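You operate a simulated robot arm through the tools that you are given. There is no shell and no other tool.

The job below is to be done with a simulated robot arm. You get a single attempt, and the scene is never put back.

JOB
Blow the water trap dry and leave the air line bled.
Fine: open the desk valve lever, open the drain lever till the water display shows 0 ml and shut it; then shut the valve and bleed to 0 kPa. Hands out of the turret and off hot parts, other controls stay.

The check looks at the end state, three seconds after you hand in, the way a careful person would. Anything else that was tipped, shoved, dropped, spilled or broken makes it a failure.

ROBOT AND FRAMES
A 7-joint arm with a two-finger parallel gripper, fixed in place. Base frame: the origin is on the floor under the middle of its stand, x ahead of it, y to its left, z up. Readings come in cm, rad, newtons and seconds.
With the tool pointing down near the work surface it reaches from about 20 to 72 cm from the base axis. Its first joint turns from -2.496 to 2.496 rad. Payload 3 kg.
The tool frame sits at the grasp point between the pads (the TCP): z along the fingers, y along the line on which they close. The tips reach 3 cm beyond it. Largest opening 11 cm; finger width 2, thickness 1; the body of the gripper, 4.8 by 11.2 cm, starts 5.5 cm behind the TCP.
Orientation is that of the tool frame in the base frame, as a unit quaternion [x, y, z, w]. With the fingers straight down and closing along the base's y, the tool's x points along the base's -x, its y along +y and its z along -z.

CONTROLS
- The arm moves only by the tool jog_arm. Its argument "plan" is a list of rows, each a list of 7 numbers: the closure, from 0 (fully open) to 1 (shut), then the shift along the base's x, y, z in cm, then the turn, a rotation vector about the base's x, y, z in rad. In form: [[fingers, x, y, z, wx, wy, wz], ...]. A call has 1 to 20 rows; each row shifts and turns the commanded pose from where the row before left it. Each row takes 0.2 s and may step no farther than 5 cm and 0.15 rad from the row before; otherwise, or with a gripper value out of range, the whole call is refused. A pose out of reach is approached as far as the arm can. The call stops where the force on the tool passes 70 N (or 10 N more than at its start, if that is more) or the arm is blocked; 0.2 s more then pass. Each finger travels about 15.3 cm/s and halts on what it meets, pressing with about 34 N; the grip force reading is that of the motor and also rises with nothing between the fingers. The clock runs only during rows and for 0.2 s after the last one: add rows that do not move to give the fingers time. The reply holds the time, the measured pose of the TCP, the force on the tool along the base axes, the opening and the grip force, in the units named above and with some noise, with the torque about the TCP (base axes, N m) and any sound that the robot's microphone picked up.
- Cameras (640 x 400 px; columns grow to the right, rows downward): "scene" is fixed at [4.23, 52.1, 131.53]; the picture's right is [-0.34, -0.94, 0.00], its down [-0.37, 0.13, -0.92] and it looks along [0.87, -0.31, -0.39] (base axes); focal length 339 px, centre (320, 200). "wrist" rides on the gripper at [7.2, 1.7, -10.3] in the tool frame; the picture's right is [-0.23, 0.97, 0.00], its down [-0.76, -0.18, -0.62] and it looks along [-0.61, -0.14, 0.78] (tool axes); focal length 222 px, centre (320, 200). There is no depth. A picture from a camera that has moved, and an enlarged one, comes with that camera's place and axes in the base frame and with its lens. The place of the scene camera against the robot may be out by one fixed shift of up to 2.5 cm in any direction.
- camera(camera): a new picture of that camera. It takes no simulated time.
- slide_trunk(by): moves the trunk up (or, below 0, down) by that many cm; the arm rides with it, the base frame stays. It gives what a move gives, with no picture.
- zoom(camera, box): a new picture of the part [left, top, right, bottom] of that camera's present view, enlarged. It takes no simulated time.
- close_job(): hands the job in; it is judged then, once.

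Places have to be worked out from the pictures, the camera data and where the tool is seen. Open the gripper and draw the arm clear of the work before you hand the job in, unless the task says otherwise.

The tools are called after "Call:" as name(argument=value, ...) on one line, values as JSON. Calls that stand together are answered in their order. jog_arm: Moves the arm, as the interface text tells. Its arguments: {"type":"object","properties":{"plan":{"type":"array","items":{"type":"array","items":{"type":"number"}}}},"required":["plan"]} The other tools are called the same way: slide_trunk (by) moves the trunk up or down; camera (camera) takes a picture; zoom (camera, box) takes an enlarged picture of a part of a camera's view; close_job () hands the job in.

At the start:

```text
time: 0.0
tcp_pos: [46.21, -8.39, 100.67]
tool_rot: [0.0, 1.0, 0.0, 0.0]
contact_force: [0.0, 0.3, -0.6]
ft_torque: [-0.03, 0.0, 0.01]
gripper_width: 10.97
gripper_force: 0.0
trunk travel left (down, up): [-30.0, 19.0]
```

scene: 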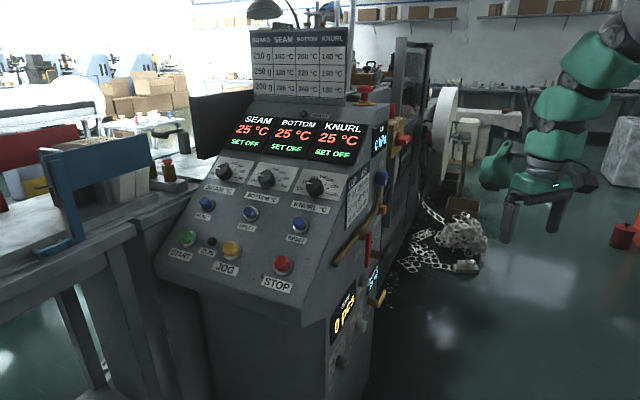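
wrist: 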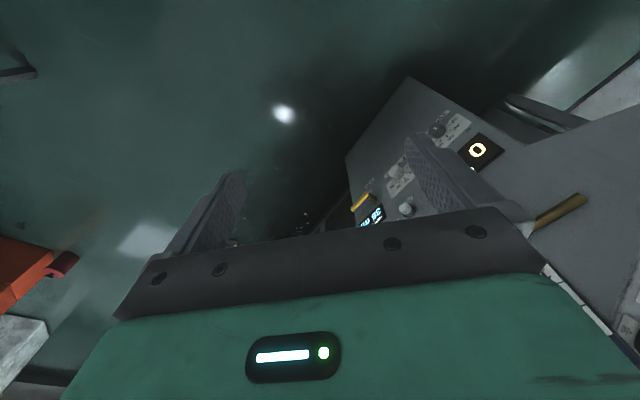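

I start by enlarging the scene and wrist views to find the desk valve lever, drain lever, bleed control and displays.

Call:
zoom(camera="scene", box=[310, 80, 430, 230])

Call:
zoom(camera="scene", box=[300, 220, 420, 400])

Call:
zoom(camera="wrist", box=[320, 70, 640, 270])

Call:
zoom(camera="scene", box=[140, 80, 400, 320])

```text
2.67 times, centred on (370, 155) of scene
camera zoom: at [4.23, 52.1, 131.53], right [-0.34, -0.94, 0.0], down [-0.37, 0.13, -0.92], along [0.87, -0.31, -0.39], focal length 905 px, centre (187, 320)
```

zoom: 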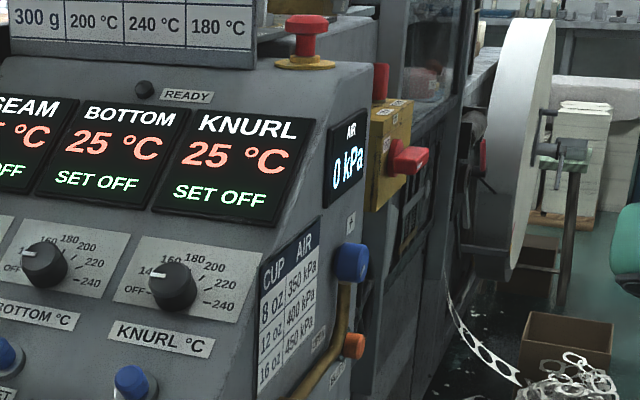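

```text
2.22 times, centred on (360, 310) of scene
camera zoom: at [4.23, 52.1, 131.53], right [-0.34, -0.94, 0.0], down [-0.37, 0.13, -0.92], along [0.87, -0.31, -0.39], focal length 754 px, centre (231, -44)
```

zoom: 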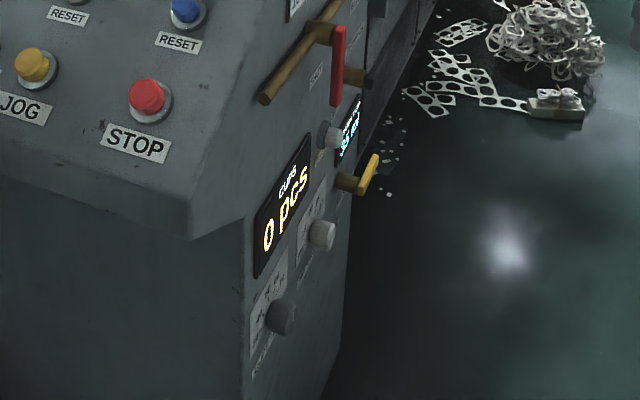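

```text
2.00 times, centred on (480, 170) of wrist
camera zoom: at [39.12, -6.75, 110.88], right [0.23, 0.97, 0.0], down [0.76, -0.18, 0.62], along [0.61, -0.14, -0.78], focal length 444 px, centre (0, 260)
```

zoom: 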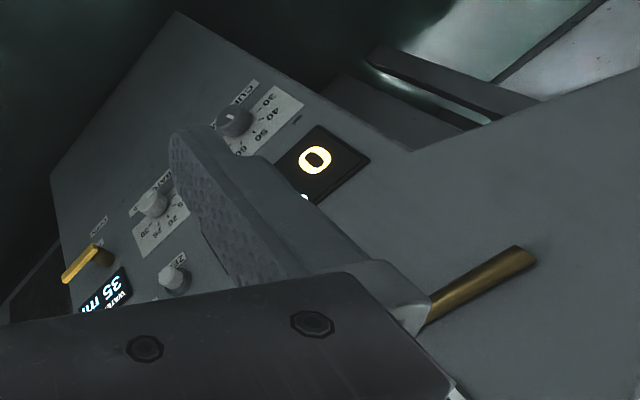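

```text
1.67 times, centred on (270, 200) of scene
camera zoom: at [4.23, 52.1, 131.53], right [-0.34, -0.94, 0.0], down [-0.37, 0.13, -0.92], along [0.87, -0.31, -0.39], focal length 566 px, centre (403, 200)
```

zoom: 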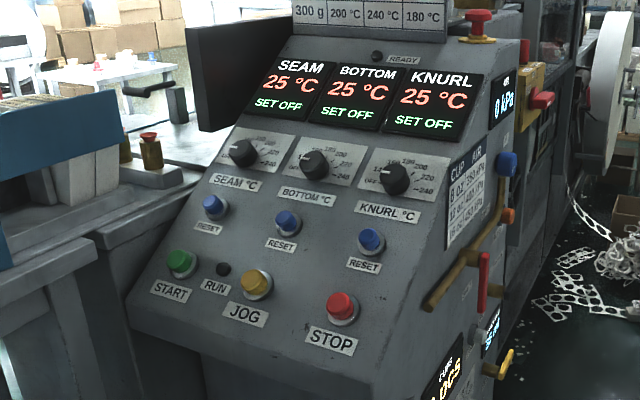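

The controls are on the desk's right side panel, which faces towards the robot's right. I'll take tighter enlargements to read the labels.

Call:
zoom(camera="scene", box=[330, 160, 400, 210])

Call:
zoom(camera="scene", box=[330, 200, 400, 250])

Call:
zoom(camera="scene", box=[330, 250, 400, 310])

Call:
zoom(camera="scene", box=[350, 80, 430, 170])

```text
8.00 times, centred on (365, 185) of scene
camera zoom: at [4.23, 52.1, 131.53], right [-0.34, -0.94, 0.0], down [-0.37, 0.13, -0.92], along [0.87, -0.31, -0.39], focal length 2714 px, centre (-40, 320)
```

zoom: 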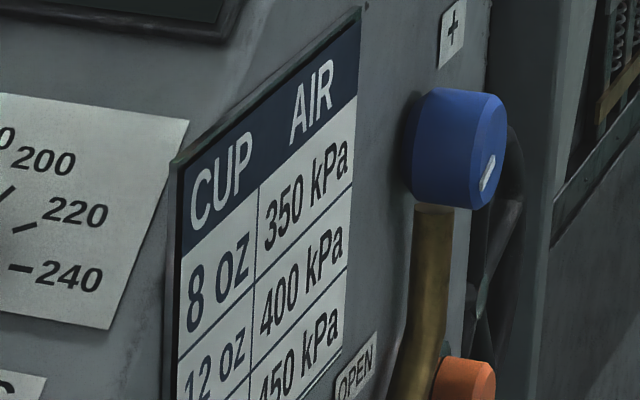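

```text
8.00 times, centred on (365, 225) of scene
camera zoom: at [4.23, 52.1, 131.53], right [-0.34, -0.94, 0.0], down [-0.37, 0.13, -0.92], along [0.87, -0.31, -0.39], focal length 2714 px, centre (-40, 0)
```

zoom: 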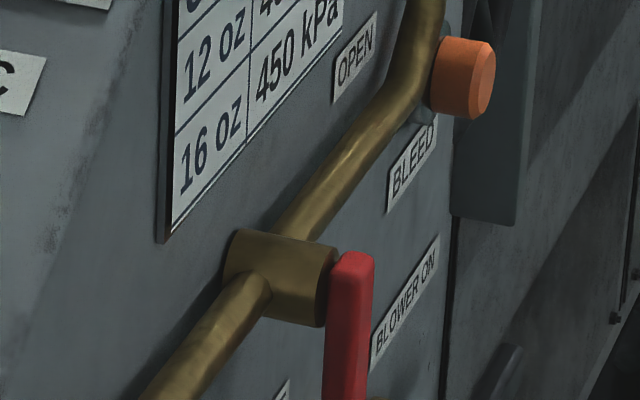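

```text
6.67 times, centred on (365, 280) of scene
camera zoom: at [4.23, 52.1, 131.53], right [-0.34, -0.94, 0.0], down [-0.37, 0.13, -0.92], along [0.87, -0.31, -0.39], focal length 2262 px, centre (20, -333)
```

zoom: 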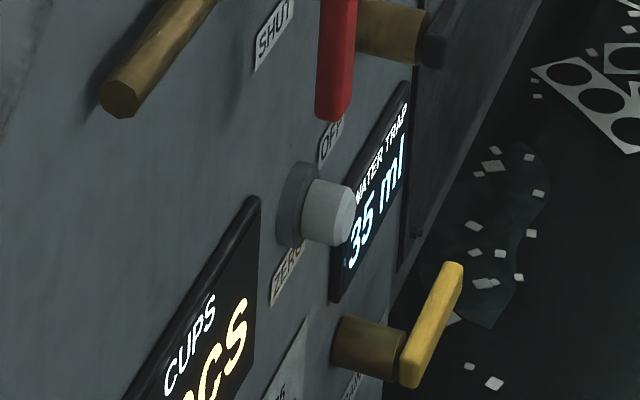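

```text
4.44 times, centred on (390, 125) of scene
camera zoom: at [4.23, 52.1, 131.53], right [-0.34, -0.94, 0.0], down [-0.37, 0.13, -0.92], along [0.87, -0.31, -0.39], focal length 1508 px, centre (9, 533)
```

zoom: 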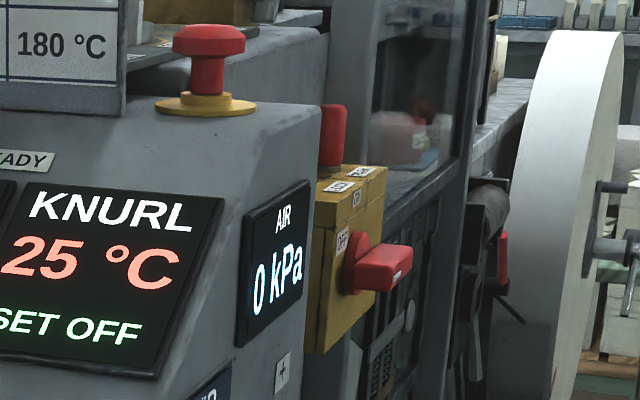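

Side panel has OPEN/SHUT labels by the brown bar, a BLEED orange control, a red BLOWER lever (not to be touched), WATER TRAP display 35 ml and a yellow drain lever. I estimate the drain lever near (92,-4,48) and the panel plane about 65 cm out, facing the robot at ~45°. I'll pitch the tool to horizontal away from the panel to get a better wrist view.

Call:
jog_arm(plan=[[0, 0.5, -0.5, 0, 0, -0.1428, 0], [0, 0.5, -0.5, 0, 0, -0.1428, 0], [0, 0.5, -0.5, 0, 0, -0.1428, 0], [0, 0.5, -0.5, 0, 0, -0.1428, 0], [0, 0.5, -0.5, 0, 0, -0.1428, 0], [0, 0.5, -0.5, 0, 0, -0.1428, 0], [0, 0.5, -0.5, 0, 0, -0.1428, 0], [0, 0.5, -0.5, 0, 0, -0.1428, 0], [0, 0.5, -0.5, 0, 0, -0.1428, 0], [0, 0.5, -0.5, 0, 0, -0.1428, 0], [0, 0, 0, 0, 0, -0.1428, 0], [0, 0, 0, 0, 0, 0, 0]])

```text
time: 2.6
tcp_pos: [60.61, -17.84, 106.36]
tool_rot: [0.001, 0.707, 0.0, 0.707]
contact_force: [0.6, 0.5, 0.5]
ft_torque: [0.01, -0.03, -0.04]
gripper_width: 11.0
gripper_force: 0.1
out of reach, approached as far as the arm can: row 5, 6, 7, 8, 9, 10, 11
trunk travel left (down, up): [-30.0, 19.0]
```

The tool is horizontal now, but the arm was pushed out to (60.6,-17.8,106.4) because the wrist would have been too close to the base. I check the views.

Call:
camera(camera="wrist")

Call:
camera(camera="scene")

```text
taken
camera wrist: at [50.35, -16.2, 98.95], right [0.0, 0.97, 0.23], down [-0.62, -0.18, 0.76], along [0.78, -0.14, 0.61], focal length 222 px, centre (320, 200)
```

wrist: 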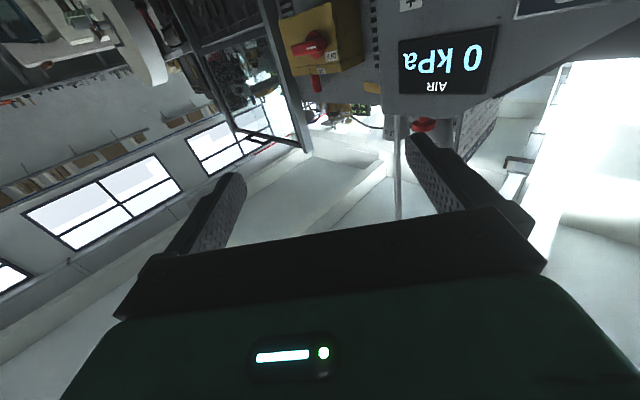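

```text
taken
```

scene: 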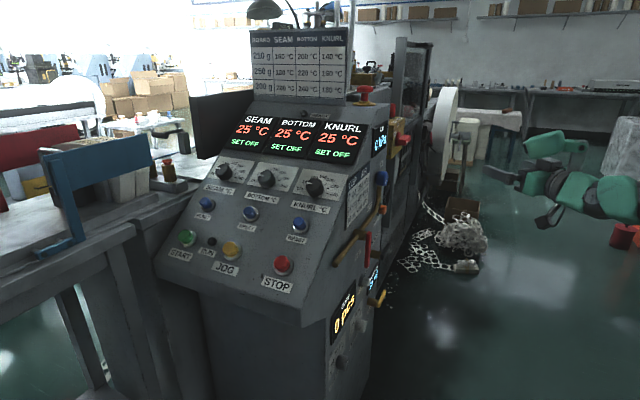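

The camera looks up from under the gripper, so I lower the trunk to bring the panel controls into view; below is only free air.

Call:
slide_trunk(by=-30)

Call:
camera(camera="wrist")

```text
time: 5.6
tcp_pos: [60.56, -17.76, 76.35]
tool_rot: [0.0, 0.708, -0.001, 0.706]
contact_force: [-0.3, -0.1, 0.2]
ft_torque: [-0.02, 0.01, -0.02]
gripper_width: 10.99
gripper_force: 0.0
trunk travel left (down, up): [0.0, 49.0]
```

```text
taken
camera wrist: at [50.31, -16.17, 69.0], right [0.0, 0.97, 0.23], down [-0.62, -0.18, 0.76], along [0.78, -0.14, 0.61], focal length 222 px, centre (320, 200)
```

wrist: 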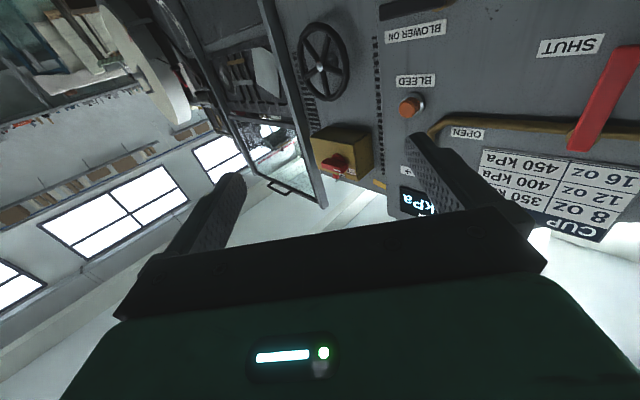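

Now I can make out: red lever on the brown pipe pointing to SHUT (OPEN is along the pipe), orange BLEED button, black blower lever. I yaw the tool to face the panel squarely.

Call:
jog_arm(plan=[[0, 0, 0, -1, 0, 0, 0.148], [0, 0, 0, -1, 0, 0, 0.148], [0, 0, 0, -1, 0, 0, 0.148], [0, 0, 0, -1, 0, 0, 0.148], [0, 0, 0, -1, 0, 0, 0.148], [0, 0, 0, 0, 0, 0, 0]])

Call:
camera(camera="wrist")

Call:
camera(camera="scene")

```text
time: 7.0
tcp_pos: [60.53, -17.55, 71.16]
tool_rot: [-0.256, 0.66, 0.257, 0.658]
contact_force: [-0.9, -0.9, 0.4]
ft_torque: [0.0, 0.03, -0.01]
gripper_width: 10.98
gripper_force: 0.1
trunk travel left (down, up): [0.0, 49.0]
```

```text
taken
camera wrist: at [51.79, -23.45, 63.88], right [-0.66, 0.72, 0.23], down [-0.34, -0.55, 0.76], along [0.67, 0.42, 0.61], focal length 222 px, centre (320, 200)
```

wrist: 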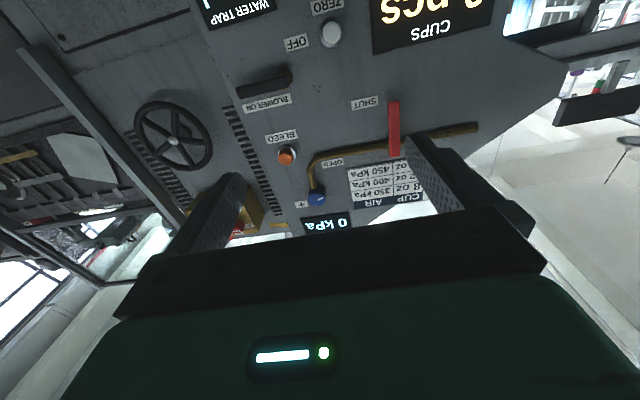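

```text
taken
```

scene: 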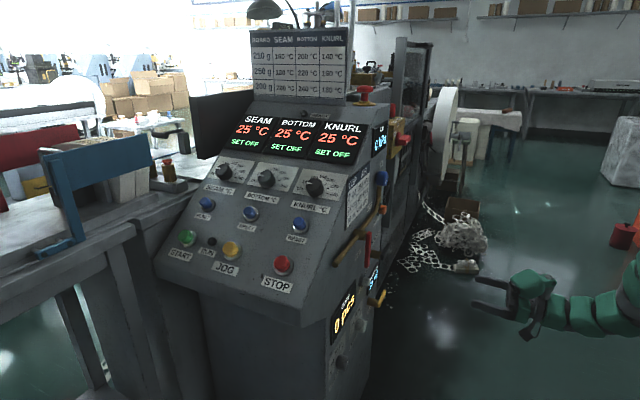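

Facing the panel now: I estimate BLEED at about (93,-2.4,85), red lever hub about (74.5,10.5,86) with tip down at z≈77.5, AIR display (91,1,108). I pitch the tool down ~30° so the camera looks level and sees the whole panel including the drain.

Call:
jog_arm(plan=[[0, 0, 0, 0, -0.088, 0.096, 0], [0, 0, 0, 0, -0.088, 0.096, 0], [0, 0, 0, 0, -0.088, 0.096, 0], [0, 0, 0, 0, -0.088, 0.096, 0], [0, 0, 0, 0, 0, 0, 0]])

Call:
camera(camera="wrist")

Call:
zoom(camera="wrist", box=[180, 0, 500, 200])

```text
time: 8.2
tcp_pos: [60.62, -17.75, 71.32]
tool_rot: [-0.313, 0.808, 0.18, 0.466]
contact_force: [-0.8, -0.6, 0.2]
ft_torque: [-0.03, 0.02, 0.0]
gripper_width: 11.01
gripper_force: 0.1
trunk travel left (down, up): [0.0, 49.0]
```

```text
taken
camera wrist: at [50.23, -25.04, 70.06], right [-0.57, 0.8, 0.2], down [0.0, -0.24, 0.97], along [0.82, 0.56, 0.14], focal length 222 px, centre (320, 200)
```

wrist: 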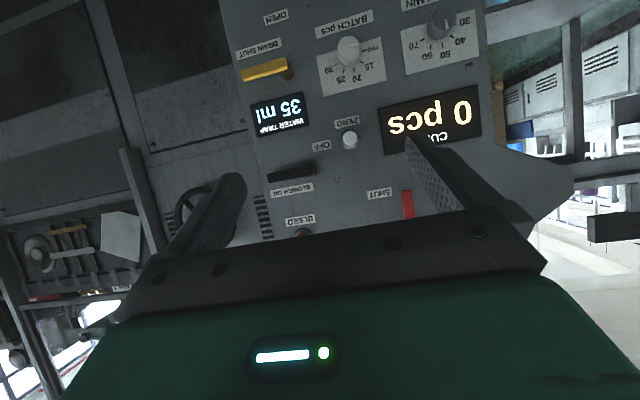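

```text
2.00 times, centred on (340, 100) of wrist
camera zoom: at [50.23, -25.04, 70.06], right [-0.57, 0.8, 0.2], down [0.0, -0.24, 0.97], along [0.82, 0.56, 0.14], focal length 444 px, centre (280, 400)
```

zoom: 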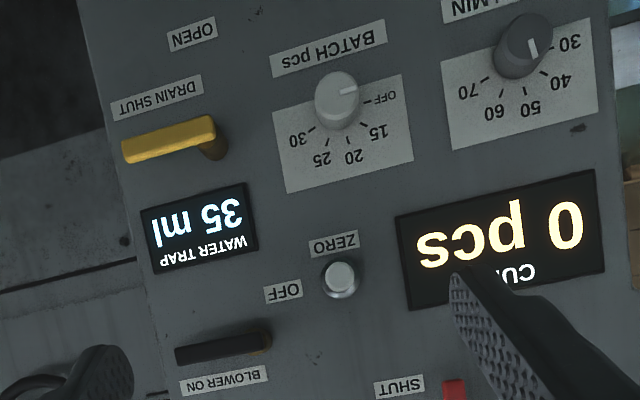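

Drain lever: hub on its left, pointing right (SHUT), OPEN is straight down, hub about (86,-3,52.5). Now for the red valve lever first: I level the tool, close the fingers and move to a standoff in front-left of it for a close look.

Call:
jog_arm(plan=[[1, 0.5, 3.9, 0.8, 0.088, -0.096, 0], [1, 0.5, 3.9, 0.8, 0.088, -0.096, 0], [1, 0.5, 3.9, 0.8, 0.088, -0.096, 0], [1, 0.5, 3.9, 0.8, 0.088, -0.096, 0], [1, 0.6, 4.0, 0.8, 0, 0, 0], [1, 0.6, 4.0, 0.7, 0, 0, 0], [1, 0, 0, 0, 0, 0, 0]])

Call:
camera(camera="wrist")

Call:
camera(camera="scene")

```text
time: 9.8
tcp_pos: [63.92, 5.54, 76.13]
tool_rot: [-0.257, 0.66, 0.256, 0.658]
contact_force: [0.8, 0.0, -0.2]
ft_torque: [0.01, -0.03, -0.02]
gripper_width: 0.0
gripper_force: 34.1
trunk travel left (down, up): [0.0, 49.0]
```

```text
taken
camera wrist: at [55.18, -0.17, 68.8], right [-0.66, 0.72, 0.23], down [-0.34, -0.55, 0.76], along [0.67, 0.42, 0.61], focal length 222 px, centre (320, 200)
```

wrist: 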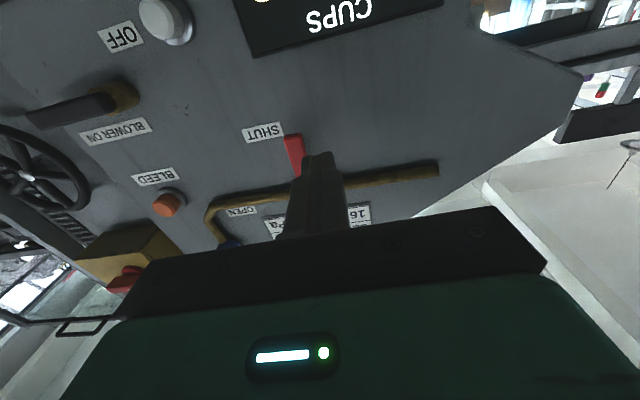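

```text
taken
```

scene: 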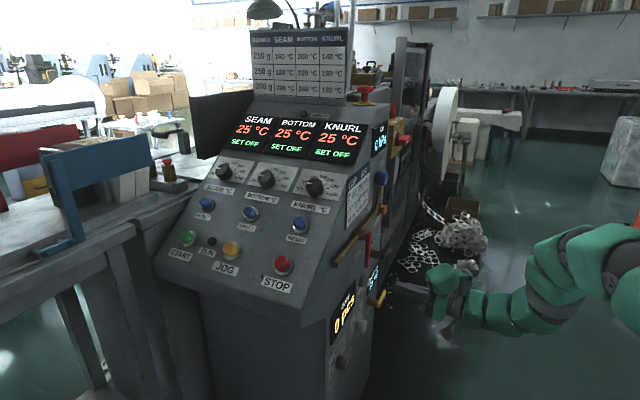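

By triangulation the panel's inward normal is about (0.692,0.722,0) with the plane at w≈63.5; red lever runs from hub ≈(74.7,11.1,87) down to z≈77, at w≈59.7. I align the yaw, rise to z≈80, and move the closed fingertips in just left of the lever, to w≈60.5.

Call:
jog_arm(plan=[[1, 0, 0, 2, 0, 0, 0.033], [1, 0, 0, 1.9, 0, 0, 0.032], [1, 1.6, 1.7, 0, 0, 0, 0], [1, 1.6, 1.7, 0, 0, 0, 0], [1, 1.6, 1.7, 0, 0, 0, 0], [1, 1.6, 1.6, 0, 0, 0, 0], [1, 0, 0, 0, 0, 0, 0]])

Call:
camera(camera="wrist")

Call:
zoom(camera="scene", box=[320, 180, 440, 300])

```text
time: 11.4
tcp_pos: [70.21, 12.34, 79.78]
tool_rot: [-0.278, 0.651, 0.278, 0.649]
contact_force: [-0.9, 0.7, -1.1]
ft_torque: [-0.01, 0.0, -0.02]
gripper_width: 0.02
gripper_force: 34.1
trunk travel left (down, up): [0.0, 49.0]
```

```text
taken
camera wrist: at [62.0, 6.07, 72.56], right [-0.7, 0.67, 0.23], down [-0.3, -0.57, 0.76], along [0.64, 0.47, 0.61], focal length 222 px, centre (320, 200)
```

wrist: 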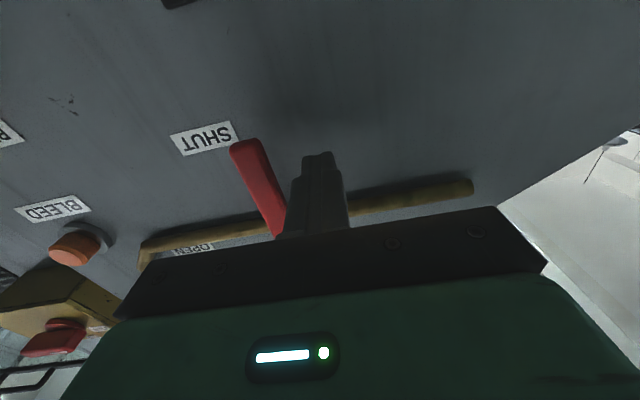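

```text
3.33 times, centred on (380, 240) of scene
camera zoom: at [4.23, 52.1, 131.53], right [-0.34, -0.94, 0.0], down [-0.37, 0.13, -0.92], along [0.87, -0.31, -0.39], focal length 1131 px, centre (120, 67)
```

zoom: 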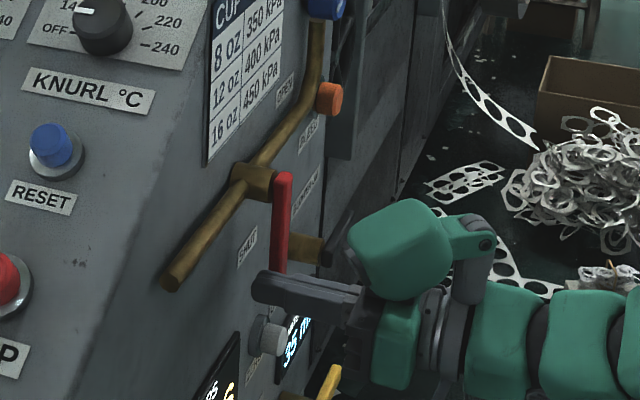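

Fingers sit just left of the lever at the right depth (tips w≈60.5). I push the lever tip to the right along the first part of its arc and watch the force.

Call:
jog_arm(plan=[[1, 0.74, -0.71, 0.1, 0, 0, 0], [1, 0.74, -0.71, 0.1, 0, 0, 0], [1, 0.68, -0.65, -0.1, 0, 0, 0], [1, 0.68, -0.65, -0.1, 0, 0, 0], [1, 0.68, -0.65, 0.1, 0, 0, 0], [1, 0.68, -0.65, 0.1, 0, 0, 0], [1, 0, 0, 0, 0, 0, 0]])

Call:
camera(camera="wrist")

Call:
zoom(camera="scene", box=[320, 120, 440, 300])

```text
time: 13.0
tcp_pos: [74.34, 8.51, 80.19]
tool_rot: [-0.278, 0.651, 0.277, 0.65]
contact_force: [0.9, 0.0, 0.5]
ft_torque: [0.01, 0.0, -0.05]
gripper_width: 0.0
gripper_force: 34.1
trunk travel left (down, up): [0.0, 49.0]
```

```text
taken
camera wrist: at [66.07, 2.08, 72.86], right [-0.7, 0.68, 0.23], down [-0.3, -0.57, 0.76], along [0.64, 0.47, 0.61], focal length 222 px, centre (320, 200)
```

wrist: 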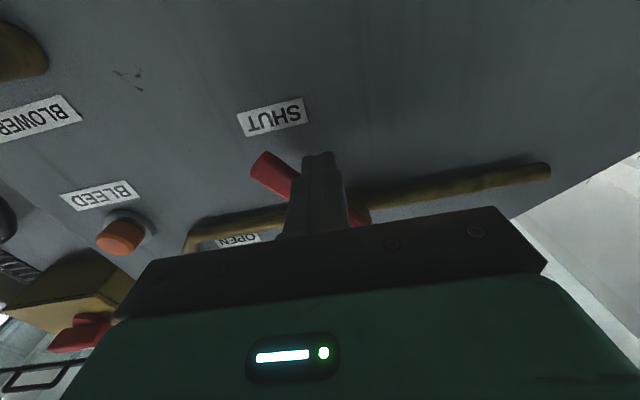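

```text
2.22 times, centred on (380, 210) of scene
camera zoom: at [4.23, 52.1, 131.53], right [-0.34, -0.94, 0.0], down [-0.37, 0.13, -0.92], along [0.87, -0.31, -0.39], focal length 754 px, centre (187, 178)
```

zoom: 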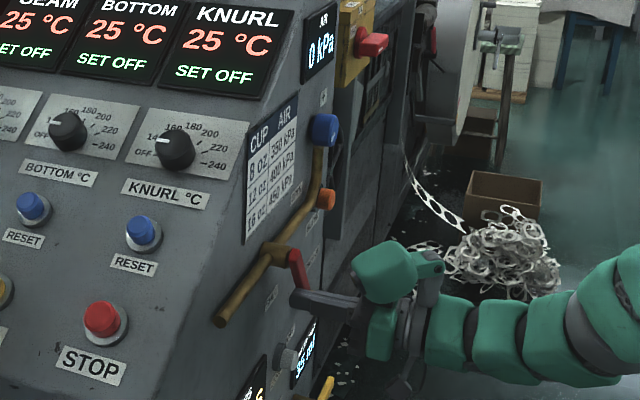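

The lever swung about a third of the way with almost no force. I continue the arc right-and-up towards OPEN.

Call:
jog_arm(plan=[[1, 0.643, -0.616, 0.3, 0, 0, 0], [1, 0.643, -0.616, 0.3, 0, 0, 0], [1, 0.556, -0.533, 0.5, 0, 0, 0], [1, 0.556, -0.533, 0.5, 0, 0, 0], [1, 0.433, -0.415, 0.72, 0, 0, 0], [1, 0.433, -0.415, 0.72, 0, 0, 0], [1, 0.278, -0.266, 0.8, 0, 0, 0], [1, 0, 0, 0, 0, 0, 0]])

Call:
camera(camera="wrist")

Call:
zoom(camera="scene", box=[320, 120, 440, 300])

```text
time: 14.8
tcp_pos: [77.82, 5.12, 84.1]
tool_rot: [-0.278, 0.65, 0.278, 0.651]
contact_force: [0.3, 0.6, 0.3]
ft_torque: [-0.01, -0.02, -0.03]
gripper_width: 0.0
gripper_force: 34.3
trunk travel left (down, up): [0.0, 49.0]
```

```text
taken
camera wrist: at [69.54, -1.26, 76.7], right [-0.7, 0.68, 0.23], down [-0.3, -0.57, 0.76], along [0.64, 0.47, 0.61], focal length 222 px, centre (320, 200)
```

wrist: 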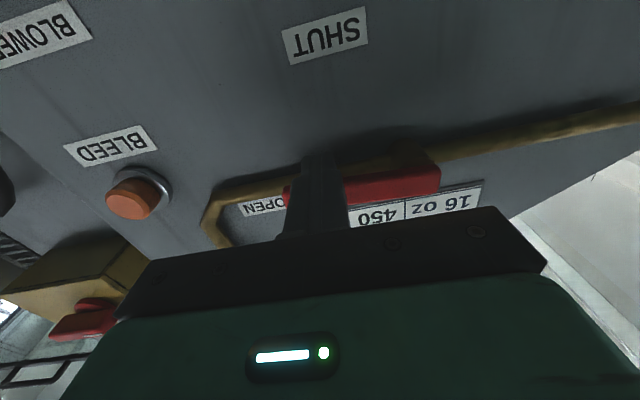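

```text
2.22 times, centred on (380, 210) of scene
camera zoom: at [4.23, 52.1, 131.53], right [-0.34, -0.94, 0.0], down [-0.37, 0.13, -0.92], along [0.87, -0.31, -0.39], focal length 754 px, centre (187, 178)
```

zoom: 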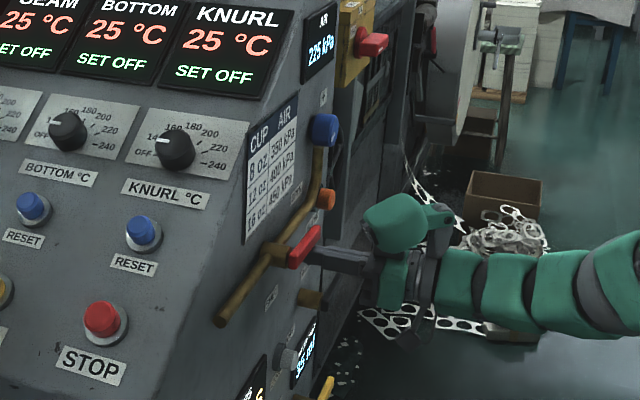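

AIR is already rising (225 kPa) and the lever is nearly in line with the pipe. I nudge a little further up to seat it at the stop.

Call:
jog_arm(plan=[[1, 0.05, -0.05, 0.4, 0, 0, 0], [1, 0, 0, 0.4, 0, 0, 0], [1, 0, 0, 0, 0, 0, 0]])

Call:
camera(camera="wrist")

Call:
zoom(camera="scene", box=[320, 120, 440, 300])

```text
time: 15.6
tcp_pos: [77.93, 5.04, 84.6]
tool_rot: [-0.277, 0.652, 0.277, 0.65]
contact_force: [-3.2, -1.9, -10.3]
ft_torque: [-0.09, 0.08, 0.02]
gripper_width: 0.01
gripper_force: 34.0
trunk travel left (down, up): [0.0, 49.0]
```

```text
taken
camera wrist: at [69.69, -1.34, 77.26], right [-0.7, 0.68, 0.23], down [-0.3, -0.57, 0.76], along [0.65, 0.47, 0.6], focal length 222 px, centre (320, 200)
```

wrist: 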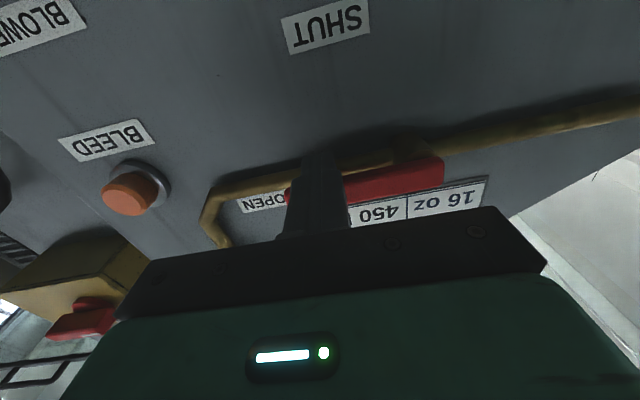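

```text
2.22 times, centred on (380, 210) of scene
camera zoom: at [4.23, 52.1, 131.53], right [-0.34, -0.94, 0.0], down [-0.37, 0.13, -0.92], along [0.87, -0.31, -0.39], focal length 754 px, centre (187, 178)
```

zoom: 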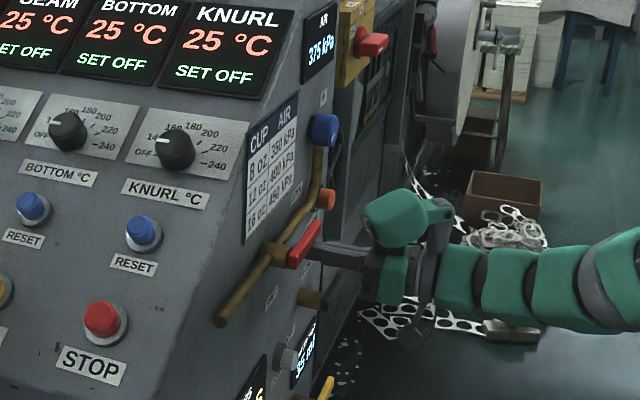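

The lever is seated on its stop (10 N reaction) and AIR reads 375 kPa. I now back off downwards and out, then swing the tool to point along +x and go down in front of the drain lever for a close look.

Call:
jog_arm(plan=[[1, 0, 0, -1.2, 0, 0, 0], [1, -2.6, -2.7, 0, 0, 0, 0], [1, -2.6, -2.7, 0, 0, 0, 0], [1, -2.6, -2.7, 0, 0, 0, 0], [1, -2.6, -2.7, 0, 0, 0, 0], [1, 0.5, -0.8, -4.5, 0, 0, -0.135], [1, 0.5, -0.8, -4.5, 0, 0, -0.135], [1, 0.5, -0.8, -4.5, 0, 0, -0.135], [1, 0.5, -0.8, -4.5, 0, 0, -0.135], [1, 0.5, -0.8, -4.5, 0, 0, -0.135], [1, 0.5, -0.8, -4.5, 0, 0, -0.135], [1, 0, 0, -4.5, 0, 0, 0], [1, 0, 0, -4, 0, 0, 0], [1, 0, 0, 0, 0, 0, 0]])

Call:
camera(camera="wrist")

Call:
zoom(camera="scene", box=[320, 120, 440, 320])

```text
time: 18.6
tcp_pos: [70.78, -10.24, 47.98]
tool_rot: [0.002, 0.707, -0.002, 0.707]
contact_force: [0.0, -0.6, 0.1]
ft_torque: [0.03, 0.01, -0.02]
gripper_width: 0.01
gripper_force: 33.8
trunk travel left (down, up): [0.0, 49.0]
```

```text
taken
camera wrist: at [60.47, -8.68, 40.72], right [0.0, 0.97, 0.23], down [-0.62, -0.17, 0.76], along [0.78, -0.14, 0.61], focal length 222 px, centre (320, 200)
```

wrist: 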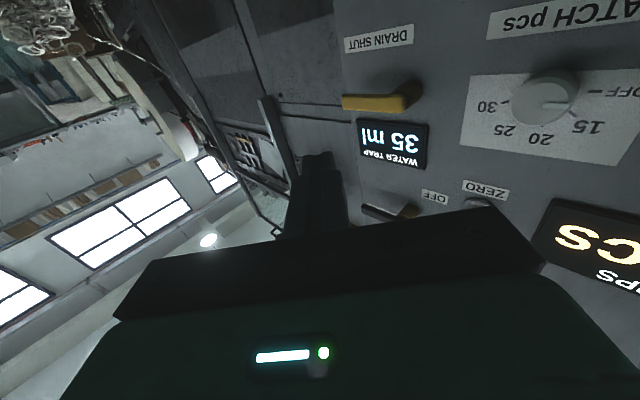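

```text
2.00 times, centred on (380, 220) of scene
camera zoom: at [4.23, 52.1, 131.53], right [-0.34, -0.94, 0.0], down [-0.37, 0.13, -0.92], along [0.87, -0.31, -0.39], focal length 679 px, centre (200, 160)
```

zoom: 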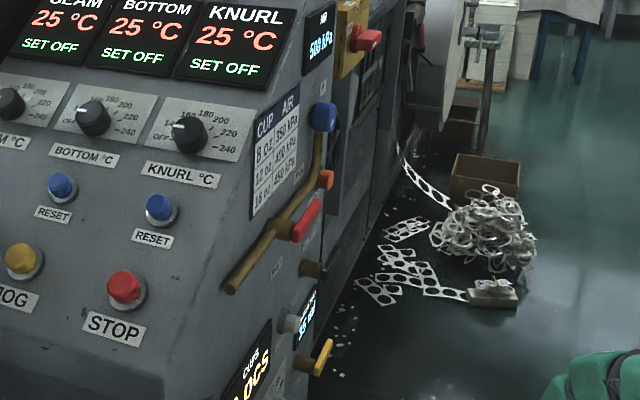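

Pressure is up (about 500 kPa) and the valve stays open; trap still shows 35 ml. I zoom in on the drain lever to fix its geometry.

Call:
zoom(camera="wrist", box=[320, 0, 480, 200])

Call:
zoom(camera="scene", box=[345, 255, 405, 315])

Call:
zoom(camera="scene", box=[360, 120, 400, 170])

```text
2.00 times, centred on (400, 100) of wrist
camera zoom: at [60.47, -8.68, 40.72], right [0.0, 0.97, 0.23], down [-0.62, -0.17, 0.76], along [0.78, -0.14, 0.61], focal length 444 px, centre (160, 400)
```

zoom: 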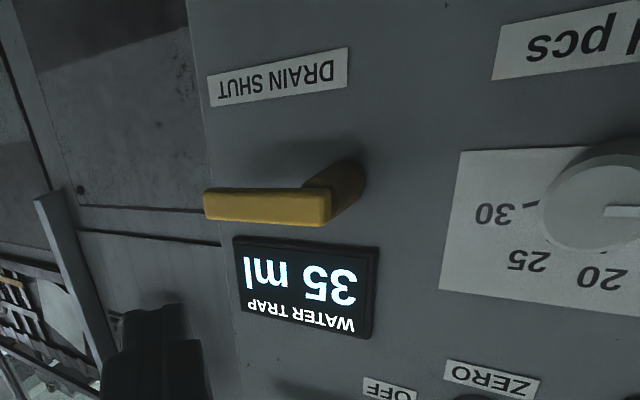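

```text
6.67 times, centred on (375, 285) of scene
camera zoom: at [4.23, 52.1, 131.53], right [-0.34, -0.94, 0.0], down [-0.37, 0.13, -0.92], along [0.87, -0.31, -0.39], focal length 2262 px, centre (-47, -367)
```

zoom: 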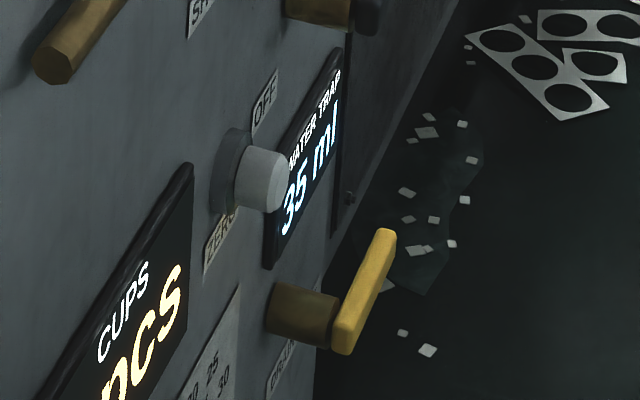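

```text
8.00 times, centred on (380, 145) of scene
camera zoom: at [4.23, 52.1, 131.53], right [-0.34, -0.94, 0.0], down [-0.37, 0.13, -0.92], along [0.87, -0.31, -0.39], focal length 2714 px, centre (-160, 640)
```

zoom: 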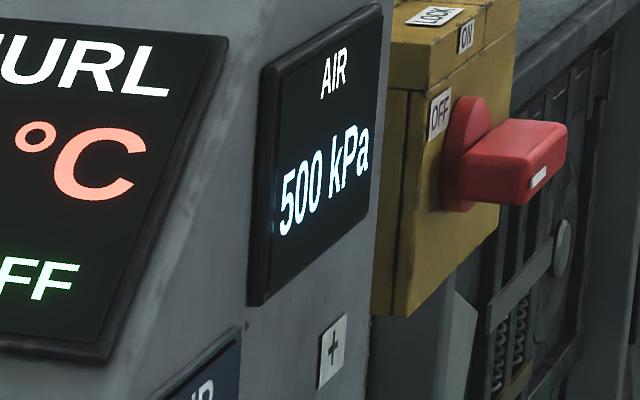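

Drain lever is a horizontal bar at z≈50 from hub u≈65 to tip u≈73 (about (88.5,-2.3) to (93.8,-7.5)), at w≈59.5. I raise the tool above it and approach along +x, testing the reach in two stages.

Call:
jog_arm(plan=[[1, 2, 1.5, 3, 0, 0, 0], [1, 3.5, 1.5, 3, 0, 0, 0], [1, 3.7, 1.4, 0, 0, 0, 0], [1, 3, 0, 0, 0, 0, 0], [1, 0, 0, 0, 0, 0, 0]])

Call:
camera(camera="wrist")

Call:
camera(camera="scene")

```text
time: 19.8
tcp_pos: [82.71, -5.87, 54.26]
tool_rot: [0.002, 0.708, -0.002, 0.706]
contact_force: [0.5, -0.1, -0.2]
ft_torque: [0.02, 0.02, 0.01]
gripper_width: 0.0
gripper_force: 34.2
trunk travel left (down, up): [0.0, 49.0]
```

```text
taken
camera wrist: at [72.44, -4.22, 46.82], right [0.0, 0.97, 0.23], down [-0.62, -0.17, 0.76], along [0.78, -0.14, 0.61], focal length 222 px, centre (320, 200)
```

wrist: 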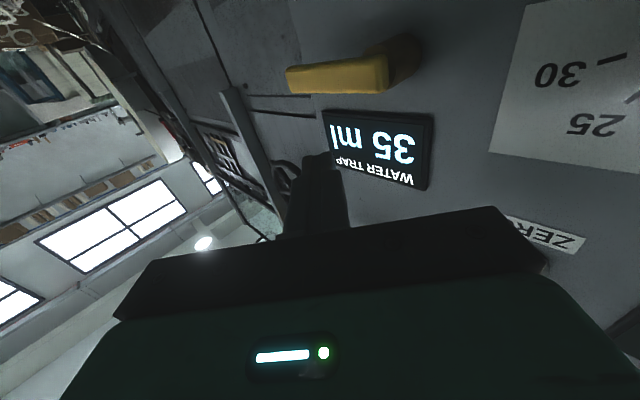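

```text
taken
```

scene: 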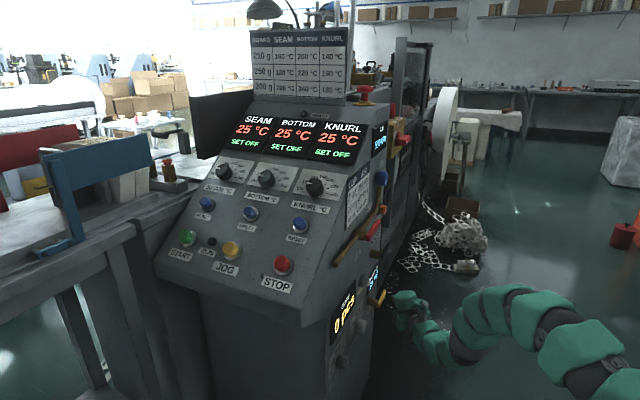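

Reach is fine so far (x=82.7). I continue straight in above the lever until the tips are at about x=92.8.

Call:
jog_arm(plan=[[1, 2.4, 0, 0, 0, 0, 0], [1, 2.4, 0, 0, 0, 0, 0], [1, 2.3, 0, 0, 0, 0, 0], [1, 0, 0, 0, 0, 0, 0]])

Call:
camera(camera="wrist")

Call:
zoom(camera="scene", box=[320, 220, 440, 340])

```text
time: 20.8
tcp_pos: [90.05, -6.13, 53.98]
tool_rot: [0.002, 0.708, -0.002, 0.706]
contact_force: [0.4, -0.3, -0.5]
ft_torque: [-0.04, -0.04, 0.0]
gripper_width: 0.04
gripper_force: 34.3
trunk travel left (down, up): [0.0, 49.0]
```

```text
taken
camera wrist: at [79.86, -4.46, 46.61], right [0.0, 0.97, 0.23], down [-0.62, -0.17, 0.76], along [0.78, -0.14, 0.61], focal length 222 px, centre (320, 200)
```

wrist: 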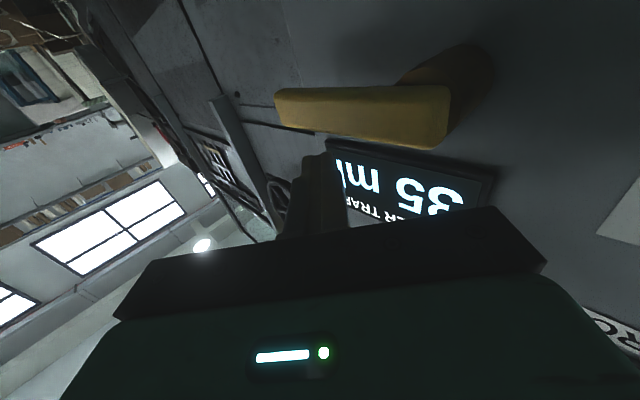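

```text
3.33 times, centred on (380, 280) of scene
camera zoom: at [4.23, 52.1, 131.53], right [-0.34, -0.94, 0.0], down [-0.37, 0.13, -0.92], along [0.87, -0.31, -0.39], focal length 1131 px, centre (120, -67)
```

zoom: 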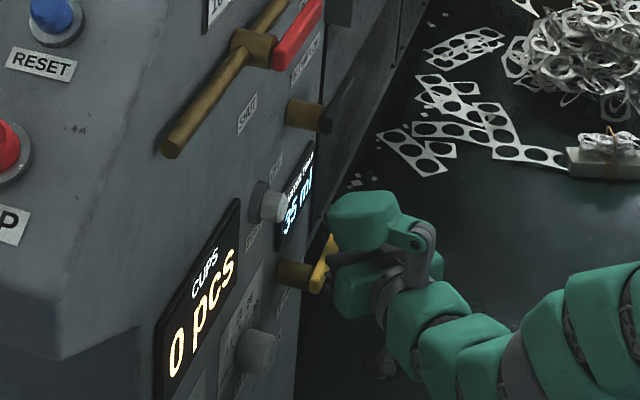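

Fingers are above the lever near its outer end (tip u≈71.4, w≈60). I press straight down through the first ~30° and check.

Call:
jog_arm(plan=[[1, -0.1, 0.1, -1.1, 0, 0, 0], [1, 0, 0, -1.1, 0, 0, 0], [1, 0, 0, -1.0, 0, 0, 0], [1, 0, 0, -1.0, 0, 0, 0], [1, 0, 0, -1.0, 0, 0, 0], [1, 0, 0, 0, 0, 0, 0]])

Call:
camera(camera="wrist")

Call:
zoom(camera="scene", box=[320, 220, 440, 340])

```text
time: 22.2
tcp_pos: [89.78, -6.04, 48.82]
tool_rot: [0.002, 0.708, -0.002, 0.706]
contact_force: [-0.7, 0.3, 0.1]
ft_torque: [0.02, 0.04, -0.01]
gripper_width: 0.0
gripper_force: 33.7
trunk travel left (down, up): [0.0, 49.0]
```

```text
taken
camera wrist: at [79.53, -4.37, 41.48], right [0.0, 0.97, 0.23], down [-0.62, -0.17, 0.76], along [0.78, -0.14, 0.61], focal length 222 px, centre (320, 200)
```

wrist: 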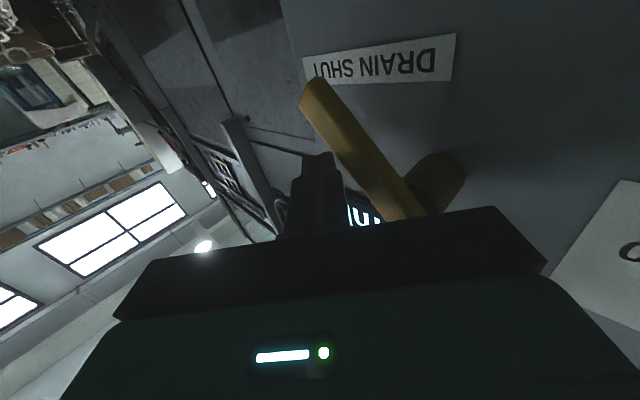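

```text
3.33 times, centred on (380, 280) of scene
camera zoom: at [4.23, 52.1, 131.53], right [-0.34, -0.94, 0.0], down [-0.37, 0.13, -0.92], along [0.87, -0.31, -0.39], focal length 1131 px, centre (120, -67)
```

zoom: 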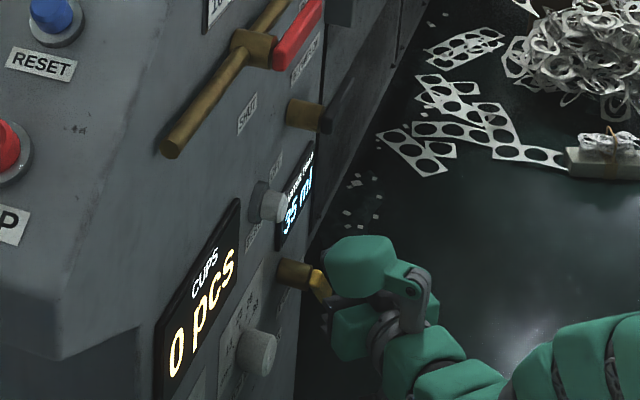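

The lever has turned about 40° downwards; still 35 ml. I follow the arc down and left to the OPEN position.

Call:
jog_arm(plan=[[1, -0.2, 0.19, -0.9, 0, 0, 0], [1, -0.25, 0.24, -0.9, 0, 0, 0], [1, -0.3, 0.29, -0.8, 0, 0, 0], [1, -0.4, 0.38, -0.8, 0, 0, 0], [1, -0.48, 0.46, -0.7, 0, 0, 0], [1, -0.5, 0.48, -0.6, 0, 0, 0], [1, 0, 0, 0, 0, 0, 0]])

Call:
camera(camera="wrist")

Call:
zoom(camera="scene", box=[320, 220, 440, 340])

```text
time: 23.8
tcp_pos: [87.66, -4.05, 43.95]
tool_rot: [0.001, 0.708, -0.001, 0.706]
contact_force: [-2.9, -1.7, -0.7]
ft_torque: [-0.02, 0.03, 0.01]
gripper_width: 0.03
gripper_force: 33.7
trunk travel left (down, up): [0.0, 49.0]
```

```text
taken
camera wrist: at [77.41, -2.34, 36.68], right [0.01, 0.97, 0.23], down [-0.62, -0.17, 0.76], along [0.78, -0.14, 0.6], focal length 222 px, centre (320, 200)
```

wrist: 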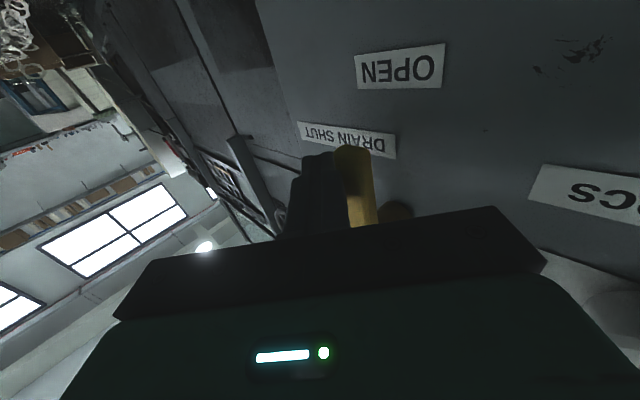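

```text
3.33 times, centred on (380, 280) of scene
camera zoom: at [4.23, 52.1, 131.53], right [-0.34, -0.94, 0.0], down [-0.37, 0.13, -0.92], along [0.87, -0.31, -0.39], focal length 1131 px, centre (120, -67)
```

zoom: 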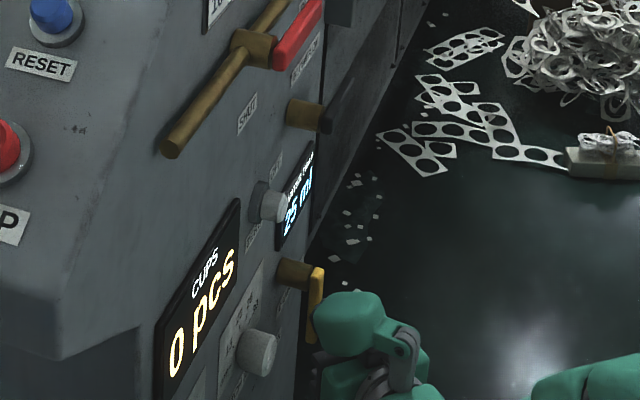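

Display dropped to 25 ml, so it is draining with the lever at OPEN. I retract and move to the lever's left side, ready to shut it, while checking the reading.

Call:
jog_arm(plan=[[1, -1.0, -0.4, 0, 0, 0, 0], [1, -3.5, 0, 0, 0, 0, 0], [1, -3.5, 0, 0, 0, 0, 0], [1, -2.0, 0.5, 0, 0, 0, 0.117], [1, -1.0, 0.7, 0, 0, 0, 0.117], [1, -0.7, 0.7, 0, 0, 0, 0.116], [1, 0, 0, 0, 0, 0, 0]])

Call:
camera(camera="wrist")

Call:
zoom(camera="scene", box=[345, 235, 405, 325])

```text
time: 25.4
tcp_pos: [75.84, -2.71, 44.11]
tool_rot: [-0.122, 0.696, 0.122, 0.697]
contact_force: [-0.4, 0.7, -0.6]
ft_torque: [-0.04, -0.04, 0.01]
gripper_width: 0.01
gripper_force: 34.2
trunk travel left (down, up): [0.0, 49.0]
```

```text
taken
camera wrist: at [65.56, -4.71, 36.8], right [-0.33, 0.92, 0.23], down [-0.53, -0.38, 0.76], along [0.78, 0.13, 0.61], focal length 222 px, centre (320, 200)
```

wrist: 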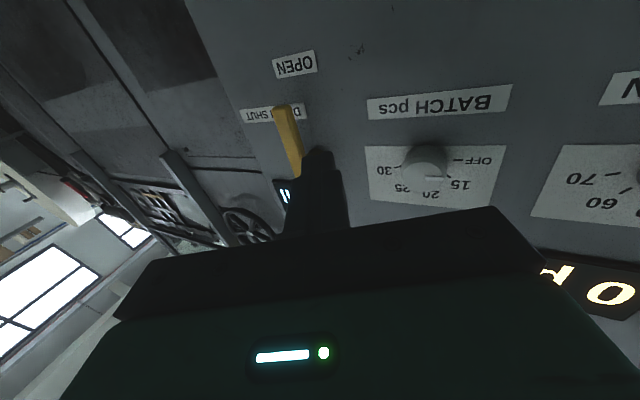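

```text
4.44 times, centred on (375, 280) of scene
camera zoom: at [4.23, 52.1, 131.53], right [-0.34, -0.94, 0.0], down [-0.37, 0.13, -0.92], along [0.87, -0.31, -0.39], focal length 1508 px, centre (76, -156)
```

zoom: 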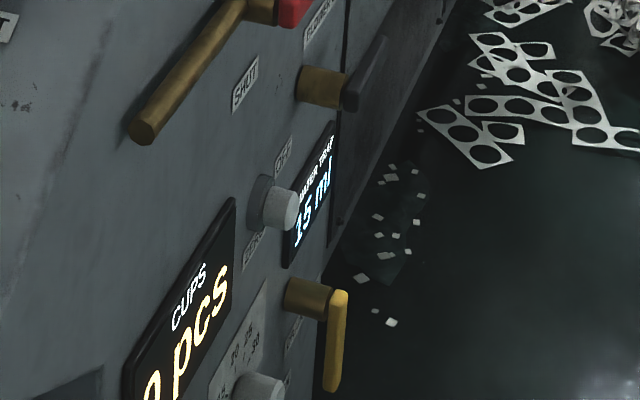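

15 ml and falling (~6 ml/s); lever hangs straight down at u≈64.6. I insert the fingers on its left side without touching it and wait for 0 ml.

Call:
jog_arm(plan=[[1, 1.9, 0.68, 0, 0, 0, 0], [1, 1.9, 0.68, 0, 0, 0, 0], [1, 1.9, 0.68, 0, 0, 0, 0], [1, 1.8, 0.68, 0, 0, 0, 0], [1, 0, 0, 0, 0, 0, 0], [1, 0, 0, 0, 0, 0, 0], [1, 0, 0, 0, 0, 0, 0], [1, 0, 0, 0, 0, 0, 0]])

Call:
camera(camera="wrist")

Call:
zoom(camera="scene", box=[345, 235, 405, 325])

```text
time: 27.2
tcp_pos: [83.24, 0.2, 43.98]
tool_rot: [-0.122, 0.697, 0.121, 0.696]
contact_force: [-0.2, 0.1, 0.5]
ft_torque: [0.03, 0.03, 0.0]
gripper_width: 0.0
gripper_force: 33.7
trunk travel left (down, up): [0.0, 49.0]
```

```text
taken
camera wrist: at [73.03, -1.83, 36.68], right [-0.33, 0.92, 0.23], down [-0.53, -0.38, 0.76], along [0.78, 0.13, 0.61], focal length 222 px, centre (320, 200)
```

wrist: 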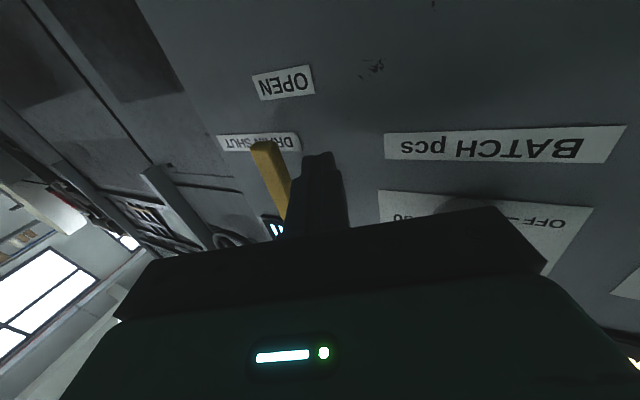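

```text
4.44 times, centred on (375, 280) of scene
camera zoom: at [4.23, 52.1, 131.53], right [-0.34, -0.94, 0.0], down [-0.37, 0.13, -0.92], along [0.87, -0.31, -0.39], focal length 1508 px, centre (76, -156)
```

zoom: 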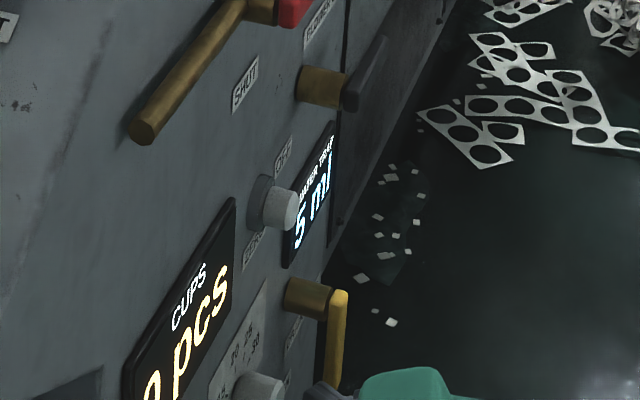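

5 ml left; fingers are beside the lever with no contact. I wait about 1.6 s more.

Call:
jog_arm(plan=[[1, 0, 0, 0, 0, 0, 0], [1, 0, 0, 0, 0, 0, 0], [1, 0, 0, 0, 0, 0, 0], [1, 0, 0, 0, 0, 0, 0], [1, 0, 0, 0, 0, 0, 0], [1, 0, 0, 0, 0, 0, 0], [1, 0, 0, 0, 0, 0, 0]])

Call:
zoom(camera="scene", box=[345, 235, 405, 325])

Call:
zoom(camera="scene", box=[360, 120, 400, 170])

```text
time: 28.8
tcp_pos: [83.29, 0.23, 44.04]
tool_rot: [-0.122, 0.697, 0.121, 0.696]
contact_force: [1.6, 0.0, -1.1]
ft_torque: [0.02, -0.03, -0.04]
gripper_width: 0.0
gripper_force: 34.7
trunk travel left (down, up): [0.0, 49.0]
```

```text
4.44 times, centred on (375, 280) of scene
camera zoom: at [4.23, 52.1, 131.53], right [-0.34, -0.94, 0.0], down [-0.37, 0.13, -0.92], along [0.87, -0.31, -0.39], focal length 1508 px, centre (76, -156)
```

zoom: 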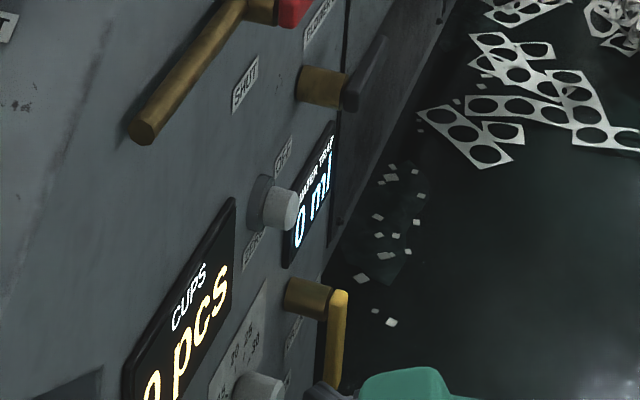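

```text
8.00 times, centred on (380, 145) of scene
camera zoom: at [4.23, 52.1, 131.53], right [-0.34, -0.94, 0.0], down [-0.37, 0.13, -0.92], along [0.87, -0.31, -0.39], focal length 2714 px, centre (-160, 640)
```

zoom: 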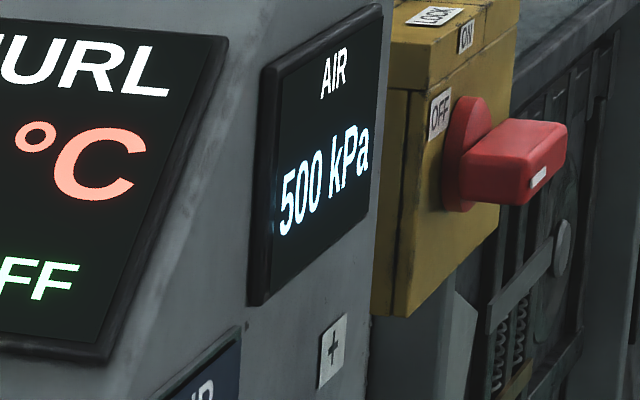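

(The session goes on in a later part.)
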